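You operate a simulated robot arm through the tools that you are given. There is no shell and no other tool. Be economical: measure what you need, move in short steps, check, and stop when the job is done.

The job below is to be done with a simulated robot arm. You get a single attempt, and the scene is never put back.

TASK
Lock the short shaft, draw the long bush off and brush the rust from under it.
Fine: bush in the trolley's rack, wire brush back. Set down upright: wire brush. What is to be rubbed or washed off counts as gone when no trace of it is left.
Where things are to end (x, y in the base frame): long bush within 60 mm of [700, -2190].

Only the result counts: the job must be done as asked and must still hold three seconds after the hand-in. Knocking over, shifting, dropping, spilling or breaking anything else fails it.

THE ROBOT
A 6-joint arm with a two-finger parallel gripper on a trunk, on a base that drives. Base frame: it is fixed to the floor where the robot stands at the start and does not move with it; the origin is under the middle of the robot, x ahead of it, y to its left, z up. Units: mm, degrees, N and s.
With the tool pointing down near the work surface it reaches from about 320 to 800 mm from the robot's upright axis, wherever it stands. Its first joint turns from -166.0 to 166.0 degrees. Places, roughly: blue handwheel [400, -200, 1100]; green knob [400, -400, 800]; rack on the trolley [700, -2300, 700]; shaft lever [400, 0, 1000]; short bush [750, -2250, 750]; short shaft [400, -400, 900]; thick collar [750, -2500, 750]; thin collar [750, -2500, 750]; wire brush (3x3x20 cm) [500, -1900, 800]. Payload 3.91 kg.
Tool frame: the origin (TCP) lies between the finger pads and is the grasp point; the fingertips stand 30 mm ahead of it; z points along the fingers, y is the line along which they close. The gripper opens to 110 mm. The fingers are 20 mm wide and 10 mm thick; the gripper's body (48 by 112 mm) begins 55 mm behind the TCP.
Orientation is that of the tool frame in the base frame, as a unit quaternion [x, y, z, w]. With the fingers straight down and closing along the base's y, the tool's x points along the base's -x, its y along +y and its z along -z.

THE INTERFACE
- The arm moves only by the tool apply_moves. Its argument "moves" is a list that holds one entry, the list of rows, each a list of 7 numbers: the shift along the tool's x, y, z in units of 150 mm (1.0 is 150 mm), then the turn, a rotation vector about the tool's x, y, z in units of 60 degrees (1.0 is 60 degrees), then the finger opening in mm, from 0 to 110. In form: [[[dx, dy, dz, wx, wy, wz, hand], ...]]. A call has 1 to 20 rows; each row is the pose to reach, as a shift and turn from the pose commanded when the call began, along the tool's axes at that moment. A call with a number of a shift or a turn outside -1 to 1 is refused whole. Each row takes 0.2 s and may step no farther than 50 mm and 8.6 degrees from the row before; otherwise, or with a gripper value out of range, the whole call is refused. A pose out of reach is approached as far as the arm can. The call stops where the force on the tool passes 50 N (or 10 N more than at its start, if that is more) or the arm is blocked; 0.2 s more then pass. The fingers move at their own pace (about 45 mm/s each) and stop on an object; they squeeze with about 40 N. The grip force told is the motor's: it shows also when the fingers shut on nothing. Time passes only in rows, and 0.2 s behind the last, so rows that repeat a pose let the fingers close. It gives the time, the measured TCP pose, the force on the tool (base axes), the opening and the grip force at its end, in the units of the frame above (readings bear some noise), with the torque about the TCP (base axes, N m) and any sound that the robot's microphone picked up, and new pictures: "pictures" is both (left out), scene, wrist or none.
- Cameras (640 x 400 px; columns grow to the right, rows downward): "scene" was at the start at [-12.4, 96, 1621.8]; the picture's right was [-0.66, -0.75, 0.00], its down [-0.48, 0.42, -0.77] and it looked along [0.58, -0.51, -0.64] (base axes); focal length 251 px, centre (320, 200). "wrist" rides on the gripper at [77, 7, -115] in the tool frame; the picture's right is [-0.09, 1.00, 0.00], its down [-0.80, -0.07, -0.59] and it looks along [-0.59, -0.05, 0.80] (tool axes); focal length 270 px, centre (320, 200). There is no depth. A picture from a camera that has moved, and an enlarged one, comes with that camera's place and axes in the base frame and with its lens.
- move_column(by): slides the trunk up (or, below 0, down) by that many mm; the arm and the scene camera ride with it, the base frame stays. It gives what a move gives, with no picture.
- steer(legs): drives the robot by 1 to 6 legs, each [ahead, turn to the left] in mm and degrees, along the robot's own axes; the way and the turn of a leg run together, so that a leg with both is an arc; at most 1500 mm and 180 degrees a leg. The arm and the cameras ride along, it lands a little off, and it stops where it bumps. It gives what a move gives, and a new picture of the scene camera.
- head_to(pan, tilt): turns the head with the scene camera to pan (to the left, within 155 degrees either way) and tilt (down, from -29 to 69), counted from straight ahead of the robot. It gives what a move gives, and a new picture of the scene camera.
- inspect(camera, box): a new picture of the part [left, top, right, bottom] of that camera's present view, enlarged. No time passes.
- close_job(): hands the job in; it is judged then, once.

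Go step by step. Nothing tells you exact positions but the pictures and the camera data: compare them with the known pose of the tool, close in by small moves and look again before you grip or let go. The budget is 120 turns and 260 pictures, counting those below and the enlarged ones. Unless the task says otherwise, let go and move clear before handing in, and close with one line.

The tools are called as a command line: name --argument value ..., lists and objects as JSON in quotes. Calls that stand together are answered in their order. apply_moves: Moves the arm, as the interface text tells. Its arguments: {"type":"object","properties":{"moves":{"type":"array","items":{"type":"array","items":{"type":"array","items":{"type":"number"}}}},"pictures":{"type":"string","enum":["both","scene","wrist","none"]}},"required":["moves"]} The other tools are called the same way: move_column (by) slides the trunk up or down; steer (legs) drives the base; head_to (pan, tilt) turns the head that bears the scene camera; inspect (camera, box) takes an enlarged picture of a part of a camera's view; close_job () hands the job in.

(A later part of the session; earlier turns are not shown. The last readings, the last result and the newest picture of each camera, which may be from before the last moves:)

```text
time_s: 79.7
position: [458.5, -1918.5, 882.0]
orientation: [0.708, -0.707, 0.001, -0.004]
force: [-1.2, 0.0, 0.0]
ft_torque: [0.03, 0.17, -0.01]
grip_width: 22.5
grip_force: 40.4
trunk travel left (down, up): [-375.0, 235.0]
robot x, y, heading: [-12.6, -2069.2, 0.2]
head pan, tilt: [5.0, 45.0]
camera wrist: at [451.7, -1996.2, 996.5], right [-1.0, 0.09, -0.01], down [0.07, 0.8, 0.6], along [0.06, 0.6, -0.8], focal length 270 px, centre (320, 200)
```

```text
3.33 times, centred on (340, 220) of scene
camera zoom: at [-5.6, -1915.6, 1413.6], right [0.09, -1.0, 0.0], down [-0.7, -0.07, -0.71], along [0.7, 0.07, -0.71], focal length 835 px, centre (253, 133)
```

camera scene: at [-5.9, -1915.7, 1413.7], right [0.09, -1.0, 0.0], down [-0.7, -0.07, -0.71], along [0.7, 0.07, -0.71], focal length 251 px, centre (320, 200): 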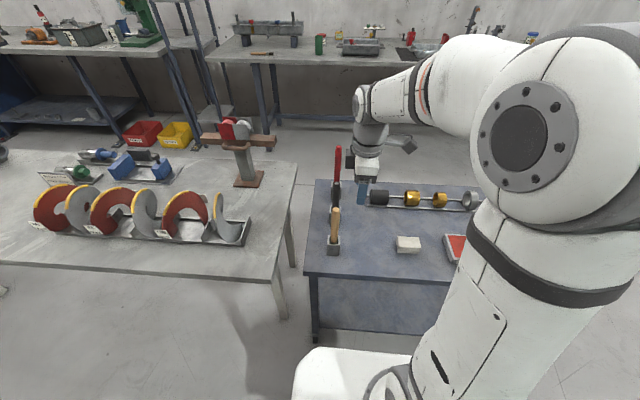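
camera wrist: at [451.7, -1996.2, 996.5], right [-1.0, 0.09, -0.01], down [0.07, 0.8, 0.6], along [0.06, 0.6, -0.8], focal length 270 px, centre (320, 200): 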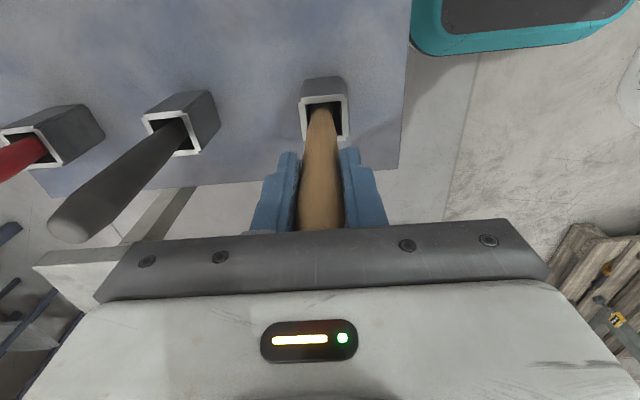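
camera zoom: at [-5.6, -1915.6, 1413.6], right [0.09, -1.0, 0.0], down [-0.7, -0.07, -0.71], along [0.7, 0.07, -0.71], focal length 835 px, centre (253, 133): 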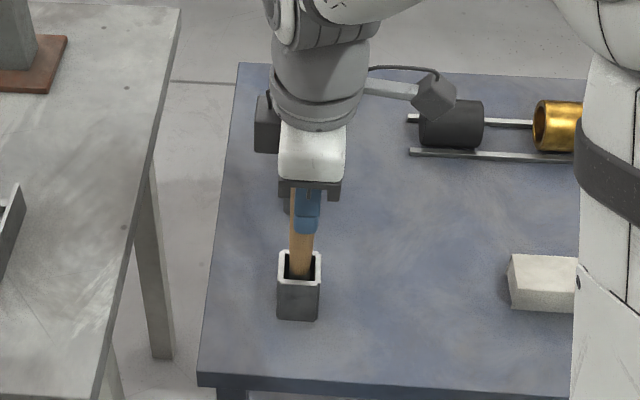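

Gripped at 22.5 mm; TCP (458.5,-1918.5,882) is the pose to return to. Lifting straight up to see the head.

apply_moves --moves '[[[0, 0, -0.15, 0, 0, 0, 10], [0, 0, -0.3, 0, 0, 0, 10], [0, 0, -0.5, 0, 0, 0, 10], [0, 0, -0.7, 0, 0, 0, 10], [0, 0, -0.9, 0, 0, 0, 10]]]' --pictures "wrist"

inspect --camera "scene" --box '[290, 130, 390, 270]'

```text
time_s: 80.9
position: [458.6, -1918.2, 1017.4]
orientation: [0.707, -0.707, 0.001, -0.005]
force: [-0.2, 0.0, -0.4]
ft_torque: [0.01, -0.01, 0.04]
grip_width: 22.6
grip_force: 40.1
trunk travel left (down, up): [-375.0, 235.0]
robot x, y, heading: [-9.6, -2074.5, 0.4]
head pan, tilt: [5.0, 45.0]
camera wrist: at [452.0, -1995.7, 1132.0], right [-1.0, 0.09, -0.01], down [0.07, 0.8, 0.6], along [0.06, 0.6, -0.8], focal length 270 px, centre (320, 200)
```

wrist: 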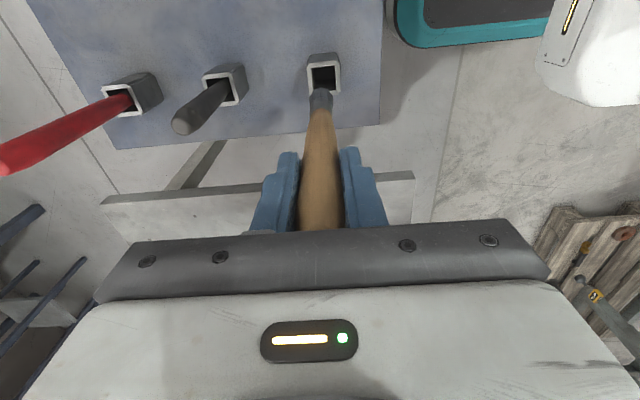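

```text
2.86 times, centred on (340, 200) of scene
camera zoom: at [-5.7, -1915.7, 1413.7], right [0.09, -1.0, 0.0], down [-0.7, -0.07, -0.71], along [0.7, 0.07, -0.71], focal length 716 px, centre (263, 200)
```

zoom: 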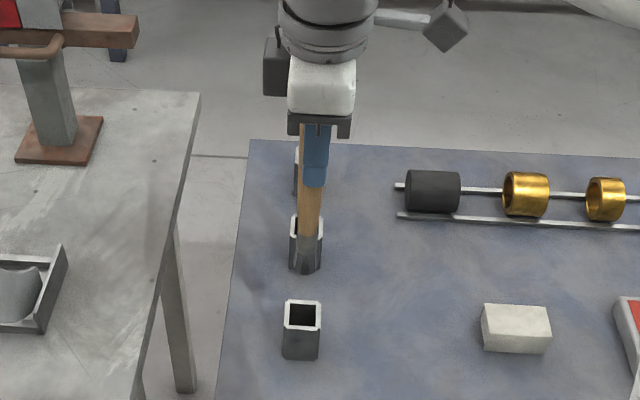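

inspect --camera "wrist" --box '[280, 40, 370, 130]'

inspect --camera "scene" --box '[315, 185, 355, 235]'

```text
4.44 times, centred on (325, 85) of wrist
camera zoom: at [452.0, -1995.7, 1132.0], right [-1.0, 0.09, -0.01], down [0.07, 0.8, 0.6], along [0.06, 0.6, -0.8], focal length 1201 px, centre (298, 711)
```

zoom: 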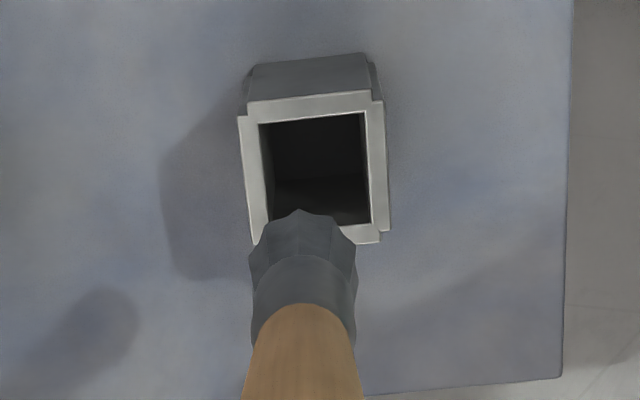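

```text
8.00 times, centred on (335, 210) of scene
camera zoom: at [-5.7, -1915.7, 1413.7], right [0.09, -1.0, 0.0], down [-0.7, -0.07, -0.71], along [0.7, 0.07, -0.71], focal length 2005 px, centre (200, 120)
```

zoom: 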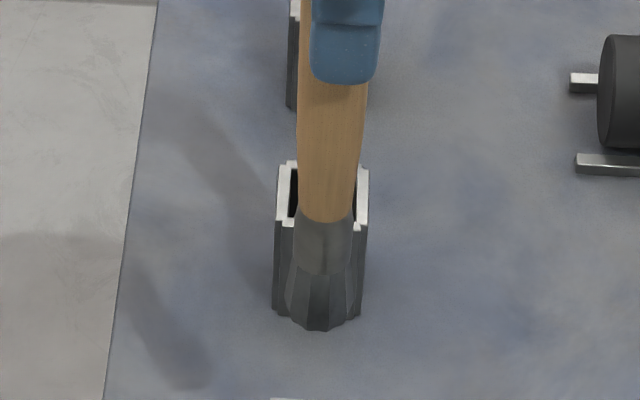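

It's an end brush with wire bristles – the right tool, bristle tips ~160 mm below the TCP. Raise the trunk and drive back to the shaft.

move_column --by 200

steer --legs '[[-200, 0], [0, 90], [1365, 0], [0, -90]]'

head_to --pan -12 --tilt 45

inspect --camera "scene" --box '[180, 150, 360, 270]'

```text
time_s: 83.0
position: [457.9, -1919.3, 1217.5]
orientation: [0.708, -0.706, 0.0, -0.004]
force: [0.3, -0.3, -0.8]
ft_torque: [0.0, -0.02, 0.01]
grip_width: 22.5
grip_force: 39.7
trunk travel left (down, up): [-575.0, 35.0]
robot x, y, heading: [-12.2, -2074.1, 0.1]
head pan, tilt: [5.0, 45.0]
```

```text
time_s: 98.6
position: [228.2, -577.2, 1218.6]
orientation: [0.711, -0.703, 0.0, -0.005]
force: [0.6, -0.6, -0.8]
ft_torque: [-0.01, -0.02, 0.05]
grip_width: 22.3
grip_force: 40.1
trunk travel left (down, up): [-575.0, 35.0]
robot x, y, heading: [-233.5, -707.5, 1.1]
head pan, tilt: [5.0, 45.0]
camera scene: at [-238.2, -546.9, 1613.6], right [0.11, -0.99, 0.0], down [-0.7, -0.08, -0.71], along [0.7, 0.08, -0.71], focal length 251 px, centre (320, 200)
```

scene: 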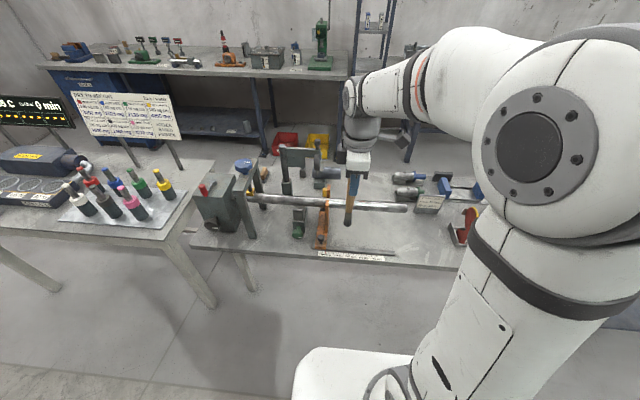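

```text
time_s: 99.4
position: [229.8, -575.7, 1216.7]
orientation: [0.711, -0.704, 0.001, -0.005]
force: [0.5, 0.5, -0.4]
ft_torque: [-0.01, -0.03, 0.04]
grip_width: 22.5
grip_force: 40.2
trunk travel left (down, up): [-575.0, 35.0]
robot x, y, heading: [-236.7, -704.2, 1.5]
head pan, tilt: [-12.0, 45.0]
camera scene: at [-238.2, -570.8, 1613.6], right [-0.18, -0.98, 0.0], down [-0.7, 0.13, -0.71], along [0.7, -0.13, -0.71], focal length 251 px, centre (320, 200)
```

scene: 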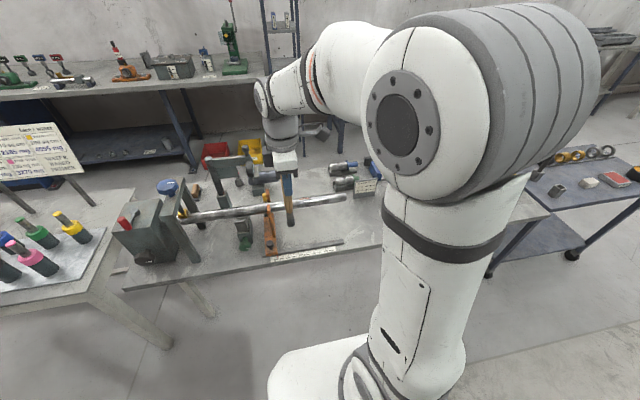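

```text
3.33 times, centred on (270, 210) of scene
camera zoom: at [-238.2, -570.8, 1613.6], right [-0.18, -0.98, 0.0], down [-0.7, 0.13, -0.71], along [0.7, -0.13, -0.71], focal length 835 px, centre (487, 167)
```

zoom: 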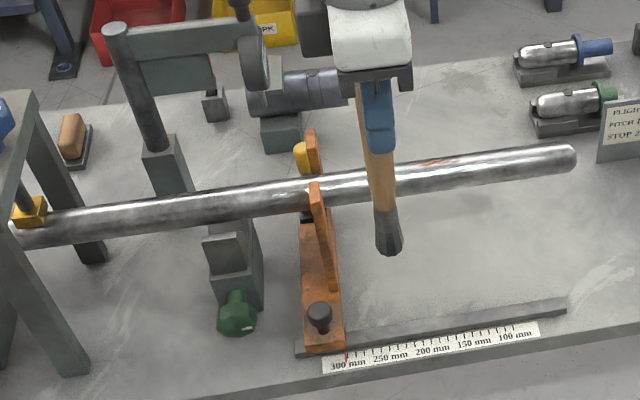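

The rust patch is on top of the shaft near y -640. I'll bring the brush over, first standing a bit to the +y side so the wrist camera sees the patch.

apply_moves --moves '[[[0, -0.3, 0, 0, 0, 0, 10], [0, -0.6, 0, 0, 0, 0, 10], [0, -0.9, 0, 0, 0, 0, 10], [0, -0.95, 0.1, 0, 0, 0, 10]]]' --pictures "none"

apply_moves --moves '[[[0, -0.25, 0.1, 0, 0, 0, 10], [0, -0.5, 0.2, 0, 0, 0, 10], [0, -0.53, 0.3, 0, 0, 0, 10]]]' --pictures "wrist"

inspect --camera "wrist" --box '[240, 0, 400, 160]'

inspect --camera "scene" --box '[230, 160, 350, 250]'

```text
time_s: 100.4
position: [370.2, -575.4, 1204.1]
orientation: [0.711, -0.703, 0.001, -0.005]
force: [-0.8, -0.9, -1.1]
ft_torque: [0.01, -0.01, 0.02]
grip_width: 22.5
grip_force: 39.5
trunk travel left (down, up): [-575.0, 35.0]
robot x, y, heading: [-235.4, -702.7, 1.7]
head pan, tilt: [-12.0, 45.0]
```

```text
time_s: 101.2
position: [451.5, -575.0, 1158.6]
orientation: [0.711, -0.703, 0.001, -0.004]
force: [0.3, -0.3, -1.2]
ft_torque: [-0.02, 0.01, 0.01]
grip_width: 22.4
grip_force: 39.8
trunk travel left (down, up): [-575.0, 35.0]
robot x, y, heading: [-241.3, -704.5, 1.3]
head pan, tilt: [-12.0, 45.0]
camera wrist: at [444.4, -652.8, 1272.8], right [-1.0, 0.08, -0.01], down [0.06, 0.8, 0.6], along [0.05, 0.6, -0.8], focal length 270 px, centre (320, 200)
```

wrist: 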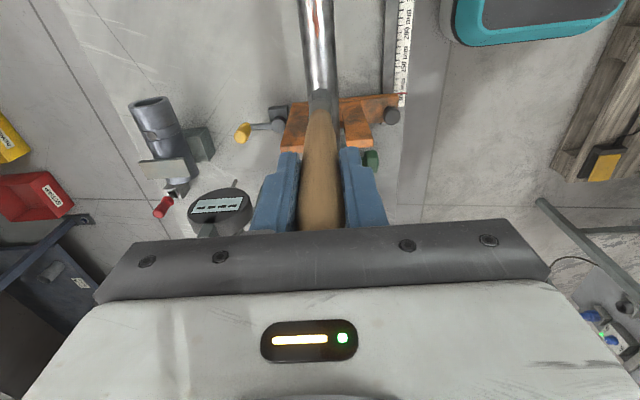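

```text
2.50 times, centred on (320, 80) of wrist
camera zoom: at [444.4, -652.8, 1272.8], right [-1.0, 0.08, -0.01], down [0.06, 0.8, 0.6], along [0.05, 0.6, -0.8], focal length 676 px, centre (320, 500)
```

zoom: 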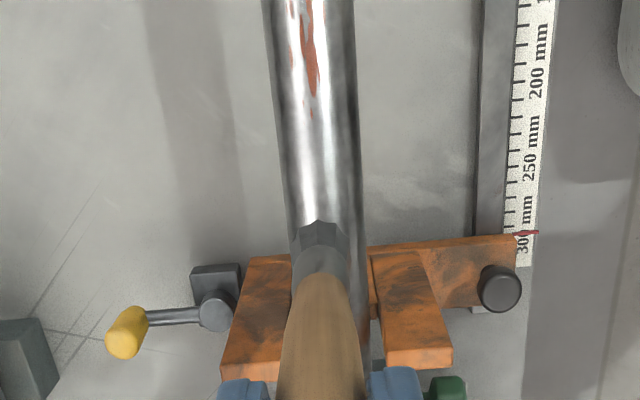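

```text
4.44 times, centred on (290, 205) of scene
camera zoom: at [-238.1, -571.2, 1613.7], right [-0.18, -0.98, 0.0], down [-0.7, 0.13, -0.71], along [0.69, -0.13, -0.71], focal length 1114 px, centre (453, 178)
```

zoom: 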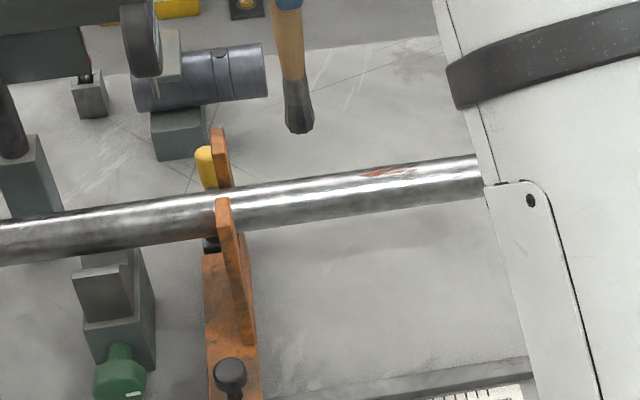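

The patch spans about y -608 to -665, ±10 mm round the top. I'll position over it at y -640 and lower until the bristles touch.

apply_moves --moves '[[[0.2, 0, 0, 0, 0, 0, 10], [0.4, -0.007, 0.1, 0, 0, 0, 10], [0.4, -0.007, 0.3, 0, 0, 0, 10], [0.4, -0.007, 0.39, 0, 0, 0, 10], [0.4, -0.007, 0.42, 0, 0, 0, 10], [0.4, -0.007, 0.45, 0, 0, 0, 10], [0.4, -0.007, 0.45, 0, 0, 0, 10]]]' --pictures "wrist"

inspect --camera "scene" --box '[250, 160, 350, 235]'

```text
time_s: 102.8
position: [453.8, -635.7, 1091.7]
orientation: [0.711, -0.704, 0.002, -0.005]
force: [-0.2, 0.5, 5.9]
ft_torque: [0.02, -0.04, -0.01]
grip_width: 22.4
grip_force: 40.4
trunk travel left (down, up): [-575.0, 35.0]
robot x, y, heading: [-234.3, -702.8, 1.5]
head pan, tilt: [-12.0, 45.0]
camera wrist: at [446.9, -712.6, 1206.3], right [-1.0, 0.08, -0.01], down [0.06, 0.8, 0.6], along [0.05, 0.6, -0.8], focal length 270 px, centre (320, 200)
```

wrist: 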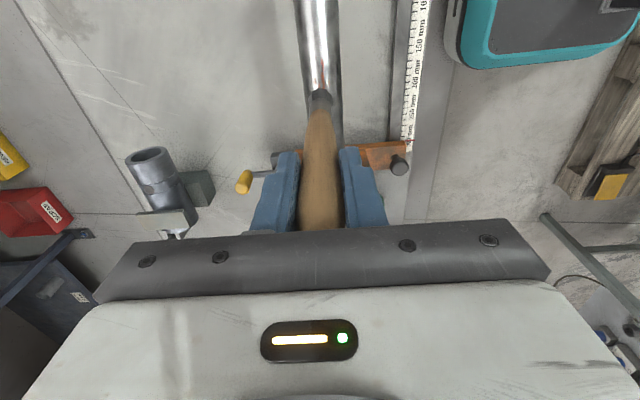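

```text
5.33 times, centred on (300, 198) of scene
camera zoom: at [-238.8, -571.3, 1613.8], right [-0.18, -0.98, 0.0], down [-0.69, 0.13, -0.71], along [0.7, -0.13, -0.71], focal length 1336 px, centre (427, 213)
```

zoom: 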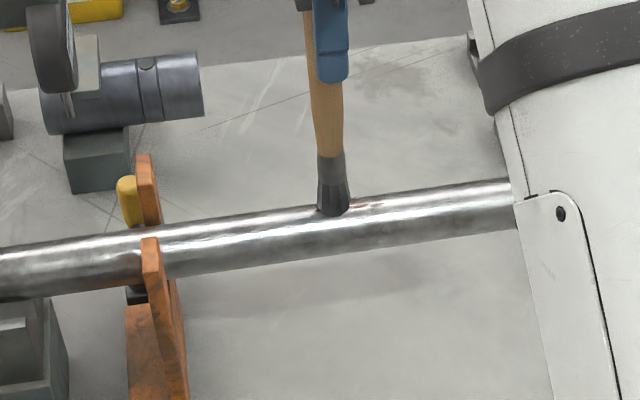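

Bristles touch with ~6 N. I'll stroke along the patch with a little more pressure.

apply_moves --moves '[[[-0.13, 0, 0.007, 0, 0, 0, 10], [-0.27, 0, 0.007, 0, 0, 0, 10], [-0.13, 0, 0.007, 0, 0, 0, 10], [0, 0, 0.007, 0, 0, 0, 10], [0.13, 0, 0.007, 0, 0, 0, 10], [0.27, 0, 0.007, 0, 0, 0, 10], [0.35, -0.03, 0.01, 0, 0, 0, 10], [0.2, -0.04, 0.012, 0, 0, 0, 10], [0.07, -0.04, 0.012, 0, 0, 0, 10], [-0.07, -0.04, 0.012, 0, 0, 0, 10], [-0.2, -0.04, 0.012, 0, 0, 0, 10], [-0.3, 0, 0.01, 0, 0, 0, 10], [-0.2, 0.04, 0.012, 0, 0, 0, 10], [-0.07, 0.04, 0.012, 0, 0, 0, 10], [0.07, 0.04, 0.012, 0, 0, 0, 10], [0.2, 0.04, 0.012, 0, 0, 0, 10], [0.33, 0.04, 0.012, 0, 0, 0, 10], [0.33, 0, 0.007, 0, 0, 0, 10]]]' --pictures "wrist"

inspect --camera "scene" --box '[250, 160, 350, 235]'

```text
time_s: 106.6
position: [450.3, -683.3, 1090.3]
orientation: [0.711, -0.703, 0.0, -0.004]
force: [-2.7, 1.2, 12.1]
ft_torque: [0.33, 0.58, 0.03]
grip_width: 22.9
grip_force: 40.5
trunk travel left (down, up): [-575.0, 35.0]
robot x, y, heading: [-240.3, -706.0, 1.3]
head pan, tilt: [-12.0, 45.0]
camera wrist: at [445.4, -761.5, 1204.4], right [-1.0, 0.08, -0.01], down [0.06, 0.8, 0.6], along [0.05, 0.6, -0.8], focal length 270 px, centre (320, 200)
```

wrist: 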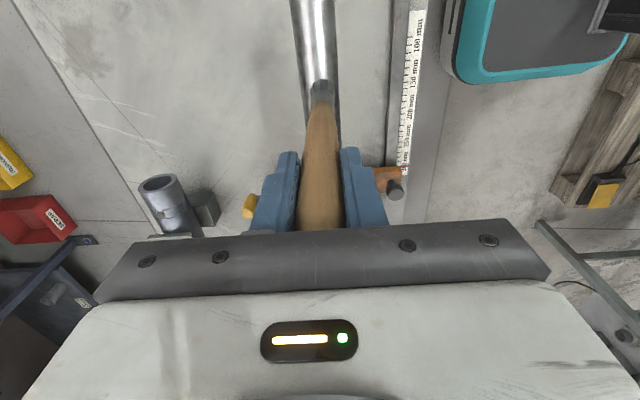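

```text
5.33 times, centred on (300, 198) of scene
camera zoom: at [-240.3, -571.3, 1613.7], right [-0.18, -0.98, 0.0], down [-0.69, 0.13, -0.71], along [0.7, -0.13, -0.71], focal length 1336 px, centre (427, 213)
```

zoom: 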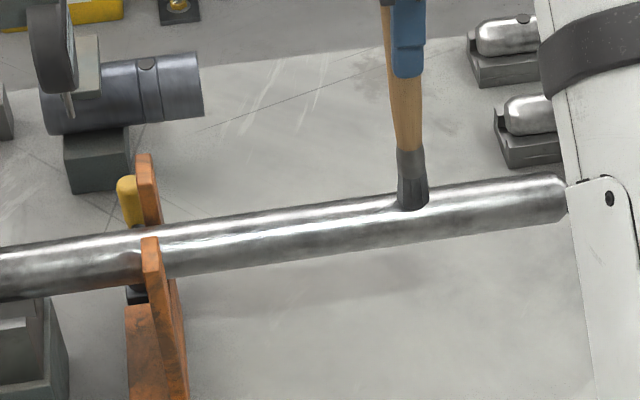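

The patch looks gone from here. I'll lift and check with the wrist camera from above.

apply_moves --moves '[[[0, 0, -0.2, 0, 0, 0, 10], [-0.2, 0, -0.4, 0, 0, 0, 10], [-0.5, 0, -0.4, 0, 0, 0, 10], [-0.72, 0, -0.4, 0, 0, 0, 10]]]' --pictures "none"

inspect --camera "wrist" --box '[260, 0, 380, 110]'

inspect --camera "scene" --box '[270, 165, 350, 225]'

```text
time_s: 107.6
position: [452.4, -575.8, 1150.2]
orientation: [0.711, -0.703, 0.001, -0.005]
force: [0.6, 0.2, -0.6]
ft_torque: [-0.01, 0.01, 0.0]
grip_width: 22.6
grip_force: 40.1
trunk travel left (down, up): [-575.0, 35.0]
robot x, y, heading: [-238.7, -703.2, 1.4]
head pan, tilt: [-12.0, 45.0]
```

```text
3.64 times, centred on (320, 55) of wrist
camera zoom: at [446.8, -652.8, 1264.7], right [-1.0, 0.08, -0.01], down [0.06, 0.8, 0.6], along [0.05, 0.6, -0.8], focal length 983 px, centre (320, 727)
```

zoom: 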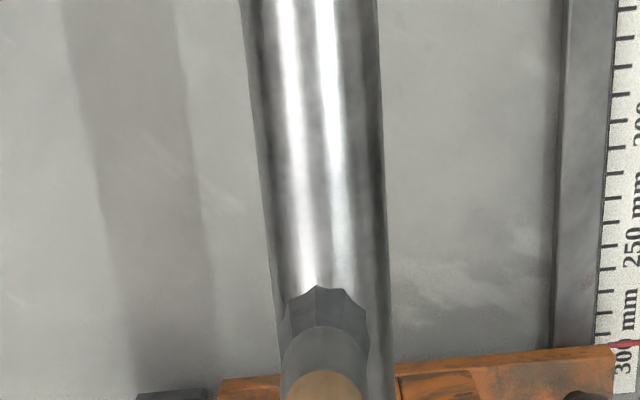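

```text
6.67 times, centred on (310, 195) of scene
camera zoom: at [-237.9, -570.6, 1613.6], right [-0.18, -0.98, 0.0], down [-0.7, 0.13, -0.71], along [0.69, -0.13, -0.71], focal length 1670 px, centre (387, 233)
```

zoom: 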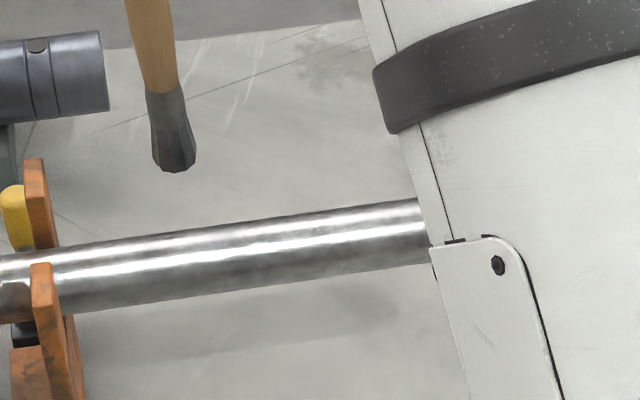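

Clean here. One more look at the -y part of the patch.

apply_moves --moves '[[[0.15, 0.2, 0, 0, 0, 0, 10], [0.3, 0.4, 0, 0, 0, 0, 10]]]' --pictures "wrist"

inspect --camera "wrist" --box '[200, 0, 340, 120]'

apply_moves --moves '[[[0.2, -0.2, 0, 0, 0, 0, 10], [0.4, -0.5, 0, 0, 0, 0, 10], [0.5, -0.8, 0, 0, 0, 0, 10], [0.5, -0.9, 0, 0, 0, 0, 10]]]' --pictures "wrist"

inspect --camera "wrist" --box '[300, 0, 460, 140]'

```text
time_s: 108.2
position: [394.5, -623.3, 1150.4]
orientation: [0.71, -0.704, 0.001, -0.005]
force: [0.1, 0.3, -1.1]
ft_torque: [-0.04, -0.03, -0.01]
grip_width: 22.8
grip_force: 40.3
trunk travel left (down, up): [-575.0, 35.0]
robot x, y, heading: [-241.2, -702.3, 1.7]
head pan, tilt: [-12.0, 45.0]
camera wrist: at [386.8, -700.6, 1264.7], right [-1.0, 0.08, -0.01], down [0.06, 0.8, 0.6], along [0.05, 0.6, -0.8], focal length 270 px, centre (320, 200)
```

wrist: 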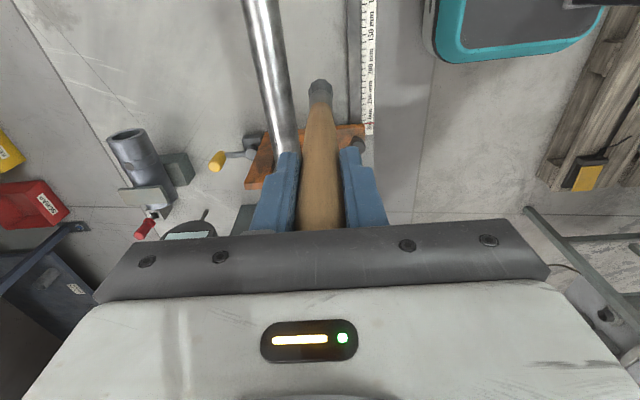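

```text
3.33 times, centred on (270, 60) of wrist
camera zoom: at [386.8, -700.6, 1264.7], right [-1.0, 0.08, -0.01], down [0.06, 0.8, 0.6], along [0.05, 0.6, -0.8], focal length 901 px, centre (487, 667)
```

zoom: 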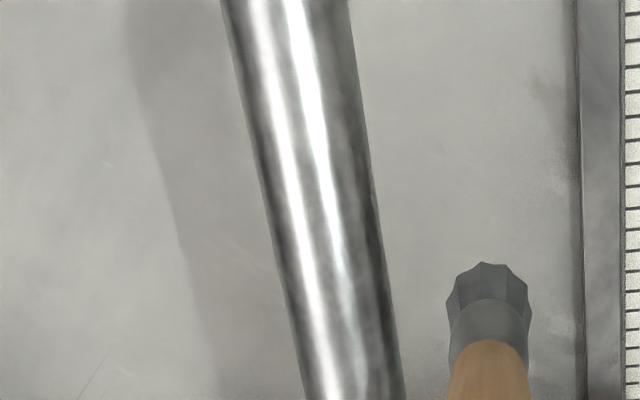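

```text
refused: row 2 steps farther than a row can; nothing moved
```

```text
2.86 times, centred on (380, 70) of wrist
camera zoom: at [386.8, -700.6, 1264.7], right [-1.0, 0.08, -0.01], down [0.06, 0.8, 0.6], along [0.05, 0.6, -0.8], focal length 772 px, centre (149, 571)
```

zoom: 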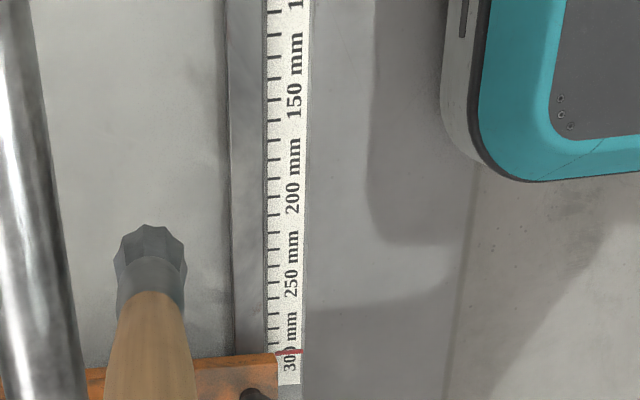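

The shaft is clean all along. I'll raise the hand and carry the brush back to its holder.

apply_moves --moves '[[[0, 0.1, -0.2, 0, 0, 0, 10], [0, 0.2, -0.4, 0, 0, 0, 10], [0, 0.25, -0.45, 0, 0, 0, 10]]]' --pictures "none"

steer --legs '[[0, -91.5], [1295, 0], [0, 90], [85, 0]]'

head_to --pan 5 --tilt 45

apply_moves --moves '[[[0, 0, 0, 0, 0, 0, 10]]]' --pictures "wrist"

```text
time_s: 109.0
position: [355.4, -624.0, 1218.2]
orientation: [0.71, -0.704, 0.001, -0.005]
force: [-0.3, -0.2, -0.7]
ft_torque: [-0.01, -0.02, -0.02]
grip_width: 22.8
grip_force: 40.0
trunk travel left (down, up): [-575.0, 35.0]
robot x, y, heading: [-237.6, -702.2, 1.7]
head pan, tilt: [-12.0, 45.0]
```

```text
time_s: 123.8
position: [494.3, -1901.3, 1217.6]
orientation: [0.718, -0.696, 0.001, -0.004]
force: [-0.6, 0.2, -0.7]
ft_torque: [-0.04, 0.01, 0.02]
grip_width: 22.5
grip_force: 40.2
trunk travel left (down, up): [-575.0, 35.0]
robot x, y, heading: [-97.3, -2035.3, 2.5]
head pan, tilt: [-12.0, 45.0]
camera scene: at [-98.2, -1902.9, 1613.5], right [-0.16, -0.99, 0.0], down [-0.7, 0.12, -0.71], along [0.7, -0.12, -0.71], focal length 251 px, centre (320, 200)
```

scene: 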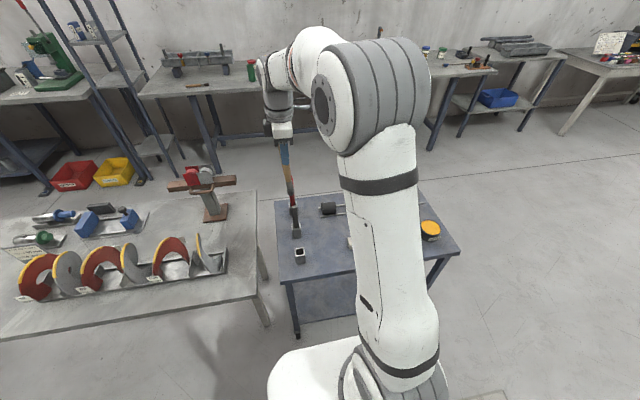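

```text
time_s: 124.7
position: [492.9, -1904.4, 1216.5]
orientation: [0.717, -0.697, 0.001, -0.004]
force: [-0.5, -0.1, -0.6]
ft_torque: [0.01, 0.0, 0.01]
grip_width: 22.4
grip_force: 39.6
trunk travel left (down, up): [-575.0, 35.0]
robot x, y, heading: [-95.6, -2036.8, 2.4]
head pan, tilt: [5.0, 45.0]
camera scene: at [-98.2, -1880.9, 1613.7], right [0.13, -0.99, 0.0], down [-0.7, -0.09, -0.71], along [0.7, 0.09, -0.71], focal length 251 px, centre (320, 200)
```

scene: 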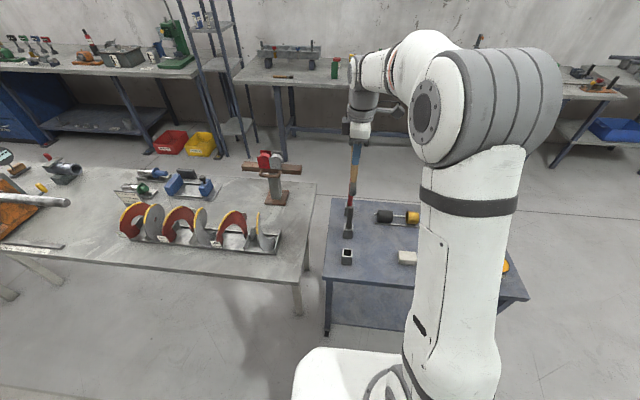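

```text
time_s: 125.0
position: [493.5, -1903.9, 1217.2]
orientation: [0.717, -0.697, 0.001, -0.005]
force: [0.0, 0.2, -0.2]
ft_torque: [-0.02, 0.01, 0.04]
grip_width: 22.4
grip_force: 40.1
trunk travel left (down, up): [-575.0, 35.0]
robot x, y, heading: [-94.2, -2032.9, 2.6]
head pan, tilt: [5.0, 45.0]
camera wrist: at [489.5, -1980.6, 1331.5], right [-1.0, 0.06, -0.01], down [0.04, 0.8, 0.6], along [0.04, 0.6, -0.8], focal length 270 px, centre (320, 200)
```

wrist: 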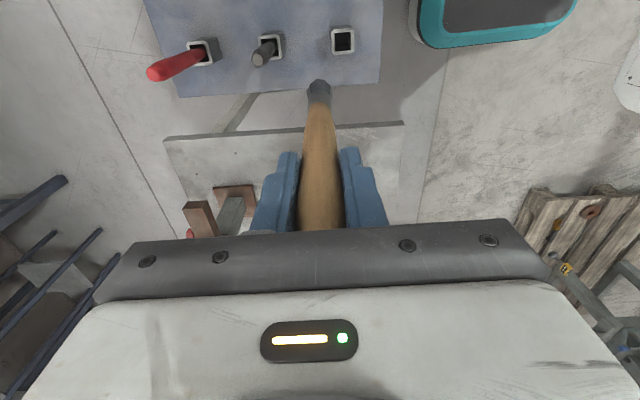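

Near the empty holder. I'll move over it to the recorded grip position, lower partway, and compare visually.

apply_moves --moves '[[[0.091, 0.236, 0.1, 0, 0, 0.025, 10], [0.091, 0.236, 0.4, 0, 0, 0.025, 10], [0.091, 0.236, 0.7, 0, 0, 0.025, 10], [0.091, 0.236, 0.95, 0, 0, 0.025, 10], [0.091, 0.236, 0.95, 0, 0, 0.025, 10]]]' --pictures "wrist"

inspect --camera "scene" --box '[310, 170, 390, 280]'

inspect --camera "wrist" --box '[270, 20, 380, 120]'

```text
time_s: 126.2
position: [459.6, -1916.2, 1075.9]
orientation: [0.708, -0.706, 0.001, -0.004]
force: [0.4, 0.0, -0.2]
ft_torque: [0.01, -0.04, 0.02]
grip_width: 22.6
grip_force: 40.2
trunk travel left (down, up): [-575.0, 35.0]
robot x, y, heading: [-93.7, -2031.3, 2.6]
head pan, tilt: [5.0, 45.0]
camera wrist: at [452.8, -1993.6, 1189.7], right [-1.0, 0.08, -0.01], down [0.06, 0.8, 0.6], along [0.06, 0.6, -0.8], focal length 270 px, centre (320, 200)
```

wrist: 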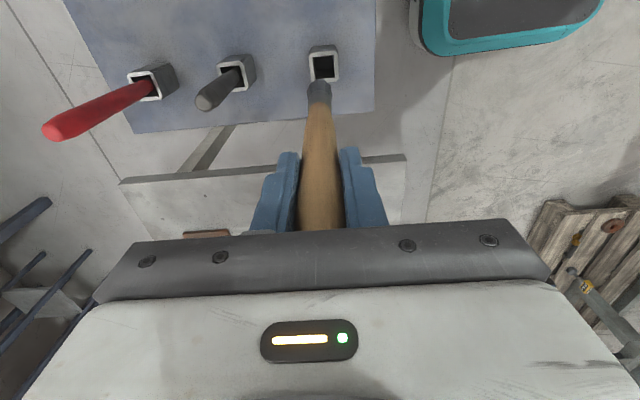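

```text
3.64 times, centred on (350, 225) of scene
camera zoom: at [-98.5, -1880.3, 1613.7], right [0.13, -0.99, 0.0], down [-0.7, -0.09, -0.71], along [0.7, 0.09, -0.71], focal length 911 px, centre (211, 109)
```

zoom: 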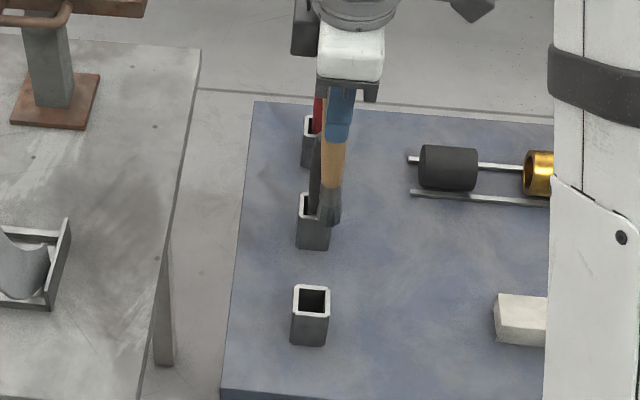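

```text
4.00 times, centred on (325, 70) of wrist
camera zoom: at [452.8, -1993.6, 1189.7], right [-1.0, 0.08, -0.01], down [0.06, 0.8, 0.6], along [0.06, 0.6, -0.8], focal length 1081 px, centre (300, 720)
```

zoom: 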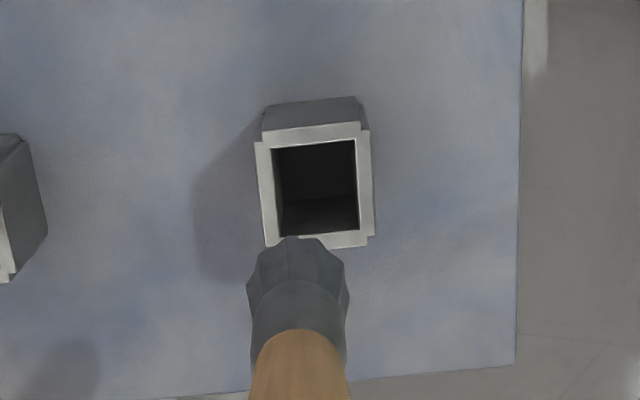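

Nearly aligned. I'll lower until the bristles are just above the holder and compare again.

apply_moves --moves '[[[0, 0.01, 0.3, 0, 0, 0, 10], [0, 0.01, 0.6, 0, 0, 0, 10], [0, 0.01, 0.8, 0, 0, 0, 10], [0, 0.01, 0.82, 0, 0, 0, 10], [0, 0.01, 0.82, 0, 0, 0, 10]]]' --pictures "wrist"

inspect --camera "scene" --box '[325, 205, 375, 275]'

inspect --camera "wrist" --box '[270, 20, 380, 130]'

```text
time_s: 127.5
position: [460.3, -1914.3, 950.9]
orientation: [0.708, -0.706, 0.001, -0.004]
force: [0.4, -0.2, -1.1]
ft_torque: [0.0, -0.01, 0.0]
grip_width: 22.7
grip_force: 40.0
trunk travel left (down, up): [-575.0, 35.0]
robot x, y, heading: [-95.5, -2038.2, 2.4]
head pan, tilt: [5.0, 45.0]
camera wrist: at [453.8, -1992.5, 1065.0], right [-1.0, 0.08, -0.01], down [0.06, 0.8, 0.6], along [0.06, 0.6, -0.8], focal length 270 px, centre (320, 200)
```

wrist: 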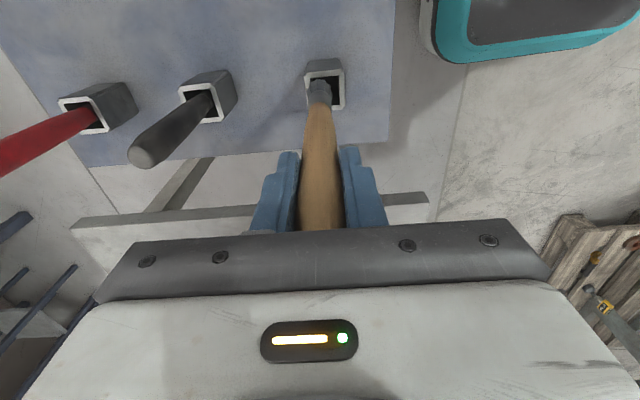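

```text
5.71 times, centred on (350, 240) of scene
camera zoom: at [-98.1, -1880.4, 1613.7], right [0.13, -0.99, 0.0], down [-0.7, -0.09, -0.71], along [0.7, 0.09, -0.71], focal length 1432 px, centre (149, -29)
```

zoom: 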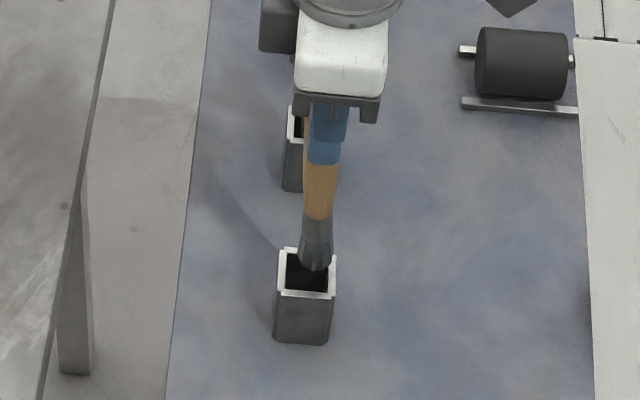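

```text
3.64 times, centred on (325, 75) of wrist
camera zoom: at [453.8, -1992.5, 1065.0], right [-1.0, 0.08, -0.01], down [0.06, 0.8, 0.6], along [0.06, 0.6, -0.8], focal length 983 px, centre (302, 654)
```

zoom: 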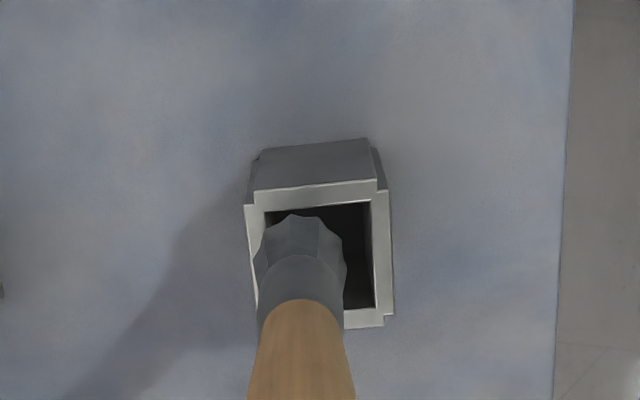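

The brush has tilted ~3° in the grip (tip towards -y). I'll correct the tilt and nudge to the hole centre.

apply_moves --moves '[[[0.01, 0.01, 0, 0, -0.025, 0, 10], [0.023, 0.018, 0, 0, -0.05, 0, 10], [0.023, 0.018, 0, 0, -0.05, 0, 10]]]' --pictures "none"

inspect --camera "scene" --box '[325, 205, 375, 275]'

inspect --camera "wrist" --box '[270, 20, 380, 130]'

```text
time_s: 128.2
position: [456.5, -1919.2, 952.2]
orientation: [0.709, -0.704, -0.02, -0.024]
force: [0.4, 0.1, -0.6]
ft_torque: [-0.02, -0.02, 0.03]
grip_width: 22.5
grip_force: 40.0
trunk travel left (down, up): [-575.0, 35.0]
robot x, y, heading: [-94.5, -2043.3, 2.4]
head pan, tilt: [5.0, 45.0]
```

```text
5.71 times, centred on (350, 240) of scene
camera zoom: at [-98.1, -1880.3, 1613.7], right [0.13, -0.99, 0.0], down [-0.7, -0.09, -0.71], along [0.7, 0.09, -0.71], focal length 1432 px, centre (149, -29)
```

zoom: 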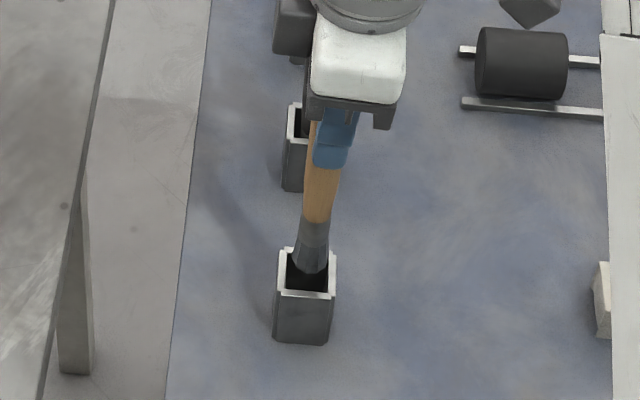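

```text
3.64 times, centred on (325, 75) of wrist
camera zoom: at [450.4, -2002.9, 1061.8], right [-1.0, 0.08, 0.0], down [0.06, 0.77, 0.64], along [0.06, 0.64, -0.77], focal length 983 px, centre (302, 654)
```

zoom: 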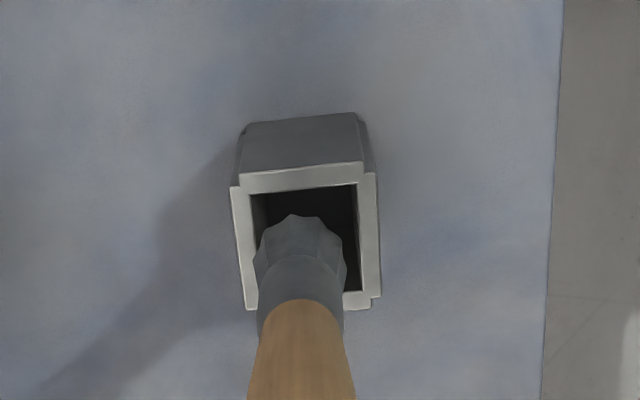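

The brush is upright again and centred over the hole in both views. Lowering straight down.

apply_moves --moves '[[[0.005, 0, 0.1, 0, 0, 0, 10], [0.01, 0, 0.18, 0, 0, 0, 10], [0.014, 0, 0.26, 0, 0, 0, 10], [0.018, 0, 0.34, 0, 0, 0, 10]]]' --pictures "wrist"

inspect --camera "scene" --box '[325, 205, 375, 275]'

```text
time_s: 129.2
position: [457.7, -1918.7, 899.4]
orientation: [0.708, -0.705, -0.019, -0.022]
force: [-1.9, 0.0, -1.7]
ft_torque: [-0.02, 0.16, -0.04]
grip_width: 22.6
grip_force: 39.9
trunk travel left (down, up): [-575.0, 35.0]
robot x, y, heading: [-96.5, -2038.9, 2.5]
head pan, tilt: [5.0, 45.0]
camera wrist: at [451.0, -2002.9, 1009.3], right [-1.0, 0.08, 0.0], down [0.06, 0.77, 0.64], along [0.05, 0.64, -0.77], focal length 270 px, centre (320, 200)
```

wrist: 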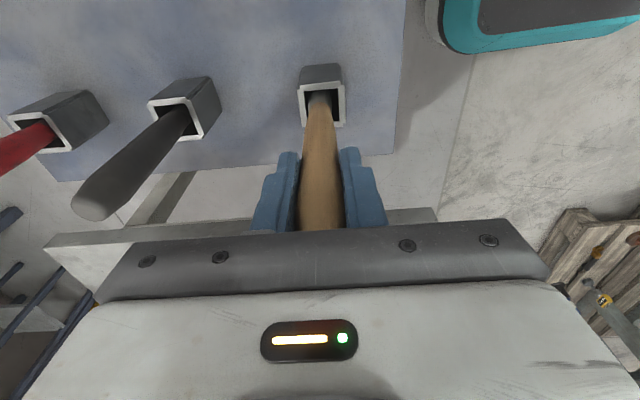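

```text
5.71 times, centred on (350, 240) of scene
camera zoom: at [-97.9, -1880.3, 1613.7], right [0.13, -0.99, 0.0], down [-0.7, -0.09, -0.71], along [0.7, 0.09, -0.71], focal length 1432 px, centre (149, -29)
```

zoom: 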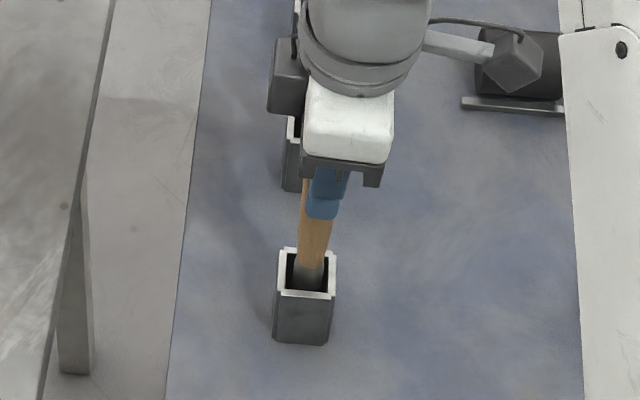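

The head is inside the holder. Continuing gently to the bottom.

apply_moves --moves '[[[0.003, 0, 0.06, 0, 0, 0, 10], [0.005, 0, 0.09, 0, 0, 0, 10], [0.005, 0, 0.1, 0, 0, 0, 10], [0.006, 0, 0.11, 0, 0, 0, 10]]]' --pictures "none"

```text
time_s: 130.2
position: [455.9, -1918.7, 883.6]
orientation: [0.709, -0.705, -0.018, -0.023]
force: [0.9, -0.2, -0.6]
ft_torque: [0.04, 0.04, -0.01]
grip_width: 22.3
grip_force: 40.2
trunk travel left (down, up): [-575.0, 35.0]
robot x, y, heading: [-98.6, -2036.9, 2.5]
head pan, tilt: [5.0, 45.0]
```

apply_moves --moves '[[[0, 0, 0.007, 0, 0, 0, 10], [0.001, 0, 0.014, 0, 0, 0, 10], [0.001, 0, 0.021, 0, 0, 0, 10], [0.001, 0, 0.021, 0, 0, 0, 10]]]' --pictures "none"

inspect --camera "scene" --box '[325, 205, 375, 275]'

```text
time_s: 131.2
position: [458.8, -1918.1, 880.6]
orientation: [0.708, -0.705, -0.018, -0.023]
force: [-0.2, -0.5, -0.3]
ft_torque: [0.02, 0.03, 0.01]
grip_width: 22.6
grip_force: 39.9
trunk travel left (down, up): [-575.0, 35.0]
robot x, y, heading: [-94.7, -2038.3, 2.4]
head pan, tilt: [5.0, 45.0]
```

```text
5.71 times, centred on (350, 240) of scene
camera zoom: at [-98.1, -1880.4, 1613.7], right [0.13, -0.99, 0.0], down [-0.7, -0.09, -0.71], along [0.7, 0.09, -0.71], focal length 1432 px, centre (149, -29)
```

zoom: 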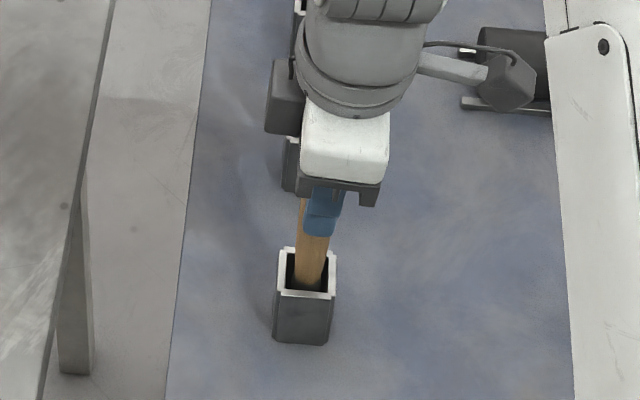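

apply_moves --moves '[[[0, 0, 0.008, 0, 0, 0, 10], [0.001, 0, 0.016, 0, 0, 0, 10], [0.001, 0, 0.024, 0, 0, 0, 10], [0.001, 0, 0.032, 0, 0, 0, 10], [0.001, 0, 0.032, 0, 0, 0, 10]]]' --pictures "none"

```text
time_s: 132.4
position: [455.8, -1918.5, 876.4]
orientation: [0.709, -0.705, -0.018, -0.024]
force: [1.7, 1.0, 24.7]
ft_torque: [0.26, -0.01, -0.01]
grip_width: 23.0
grip_force: 40.0
trunk travel left (down, up): [-575.0, 35.0]
robot x, y, heading: [-95.2, -2041.0, 2.5]
head pan, tilt: [5.0, 45.0]
```

The brush stands on the holder's floor (25 N). I'll ease off, open and rise.

apply_moves --moves '[[[0, 0, -0.015, 0, 0, 0, 10], [0, 0, -0.015, 0, 0, 0, 30], [0, 0, -0.015, 0, 0, 0, 50], [0, 0, -0.015, 0, 0, 0, 60], [-0.01, 0, -0.2, 0, 0, 0, 60], [-0.025, 0, -0.5, 0, 0, 0, 60], [-0.042, 0, -0.8, 0, 0, 0, 60]]]' --pictures "both"

inspect --camera "scene" --box '[310, 180, 430, 280]'

```text
time_s: 134.1
position: [455.8, -1920.4, 997.0]
orientation: [0.708, -0.706, -0.018, -0.022]
force: [-0.1, 0.5, 0.7]
ft_torque: [0.03, -0.01, -0.01]
grip_width: 60.1
grip_force: 0.1
trunk travel left (down, up): [-575.0, 35.0]
robot x, y, heading: [-96.8, -2039.9, 2.6]
head pan, tilt: [5.0, 45.0]
camera scene: at [-99.1, -1880.6, 1613.6], right [0.13, -0.99, 0.0], down [-0.7, -0.09, -0.71], along [0.7, 0.09, -0.71], focal length 251 px, centre (320, 200)
camera wrist: at [449.2, -2004.1, 1106.8], right [-1.0, 0.08, 0.0], down [0.06, 0.77, 0.64], along [0.06, 0.64, -0.77], focal length 270 px, centre (320, 200)
```

scene: 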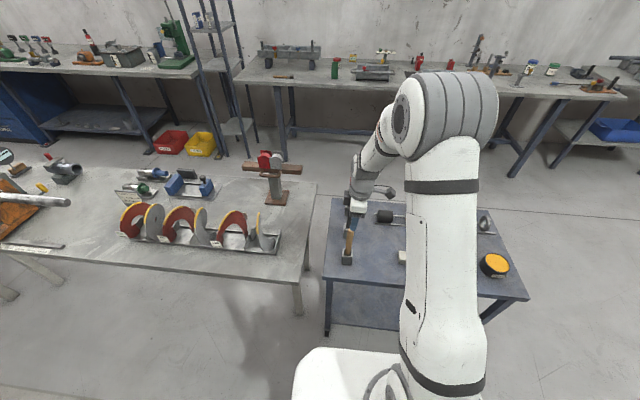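
wrist: 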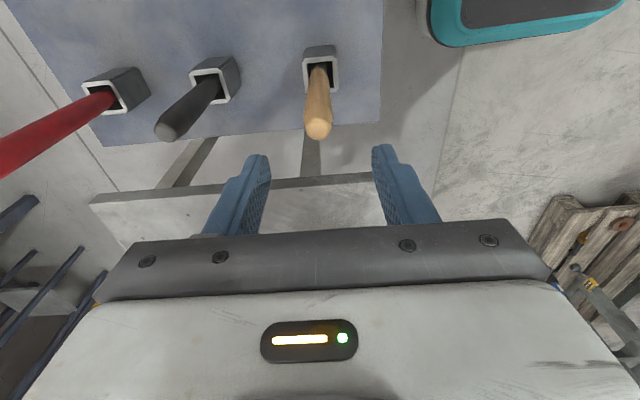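

```text
4.00 times, centred on (370, 230) of scene
camera zoom: at [-99.1, -1880.6, 1613.6], right [0.13, -0.99, 0.0], down [-0.7, -0.09, -0.71], along [0.7, 0.09, -0.71], focal length 1002 px, centre (120, 80)
```

zoom: 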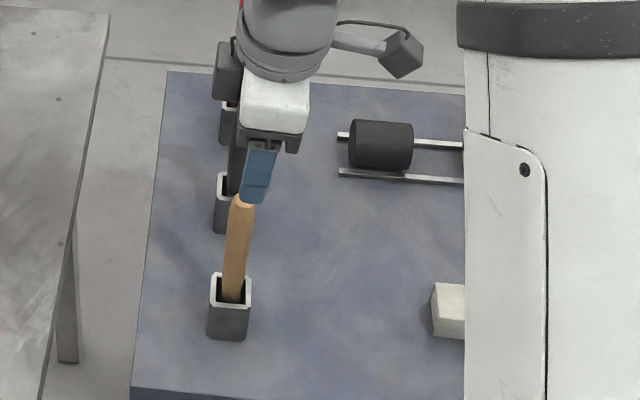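

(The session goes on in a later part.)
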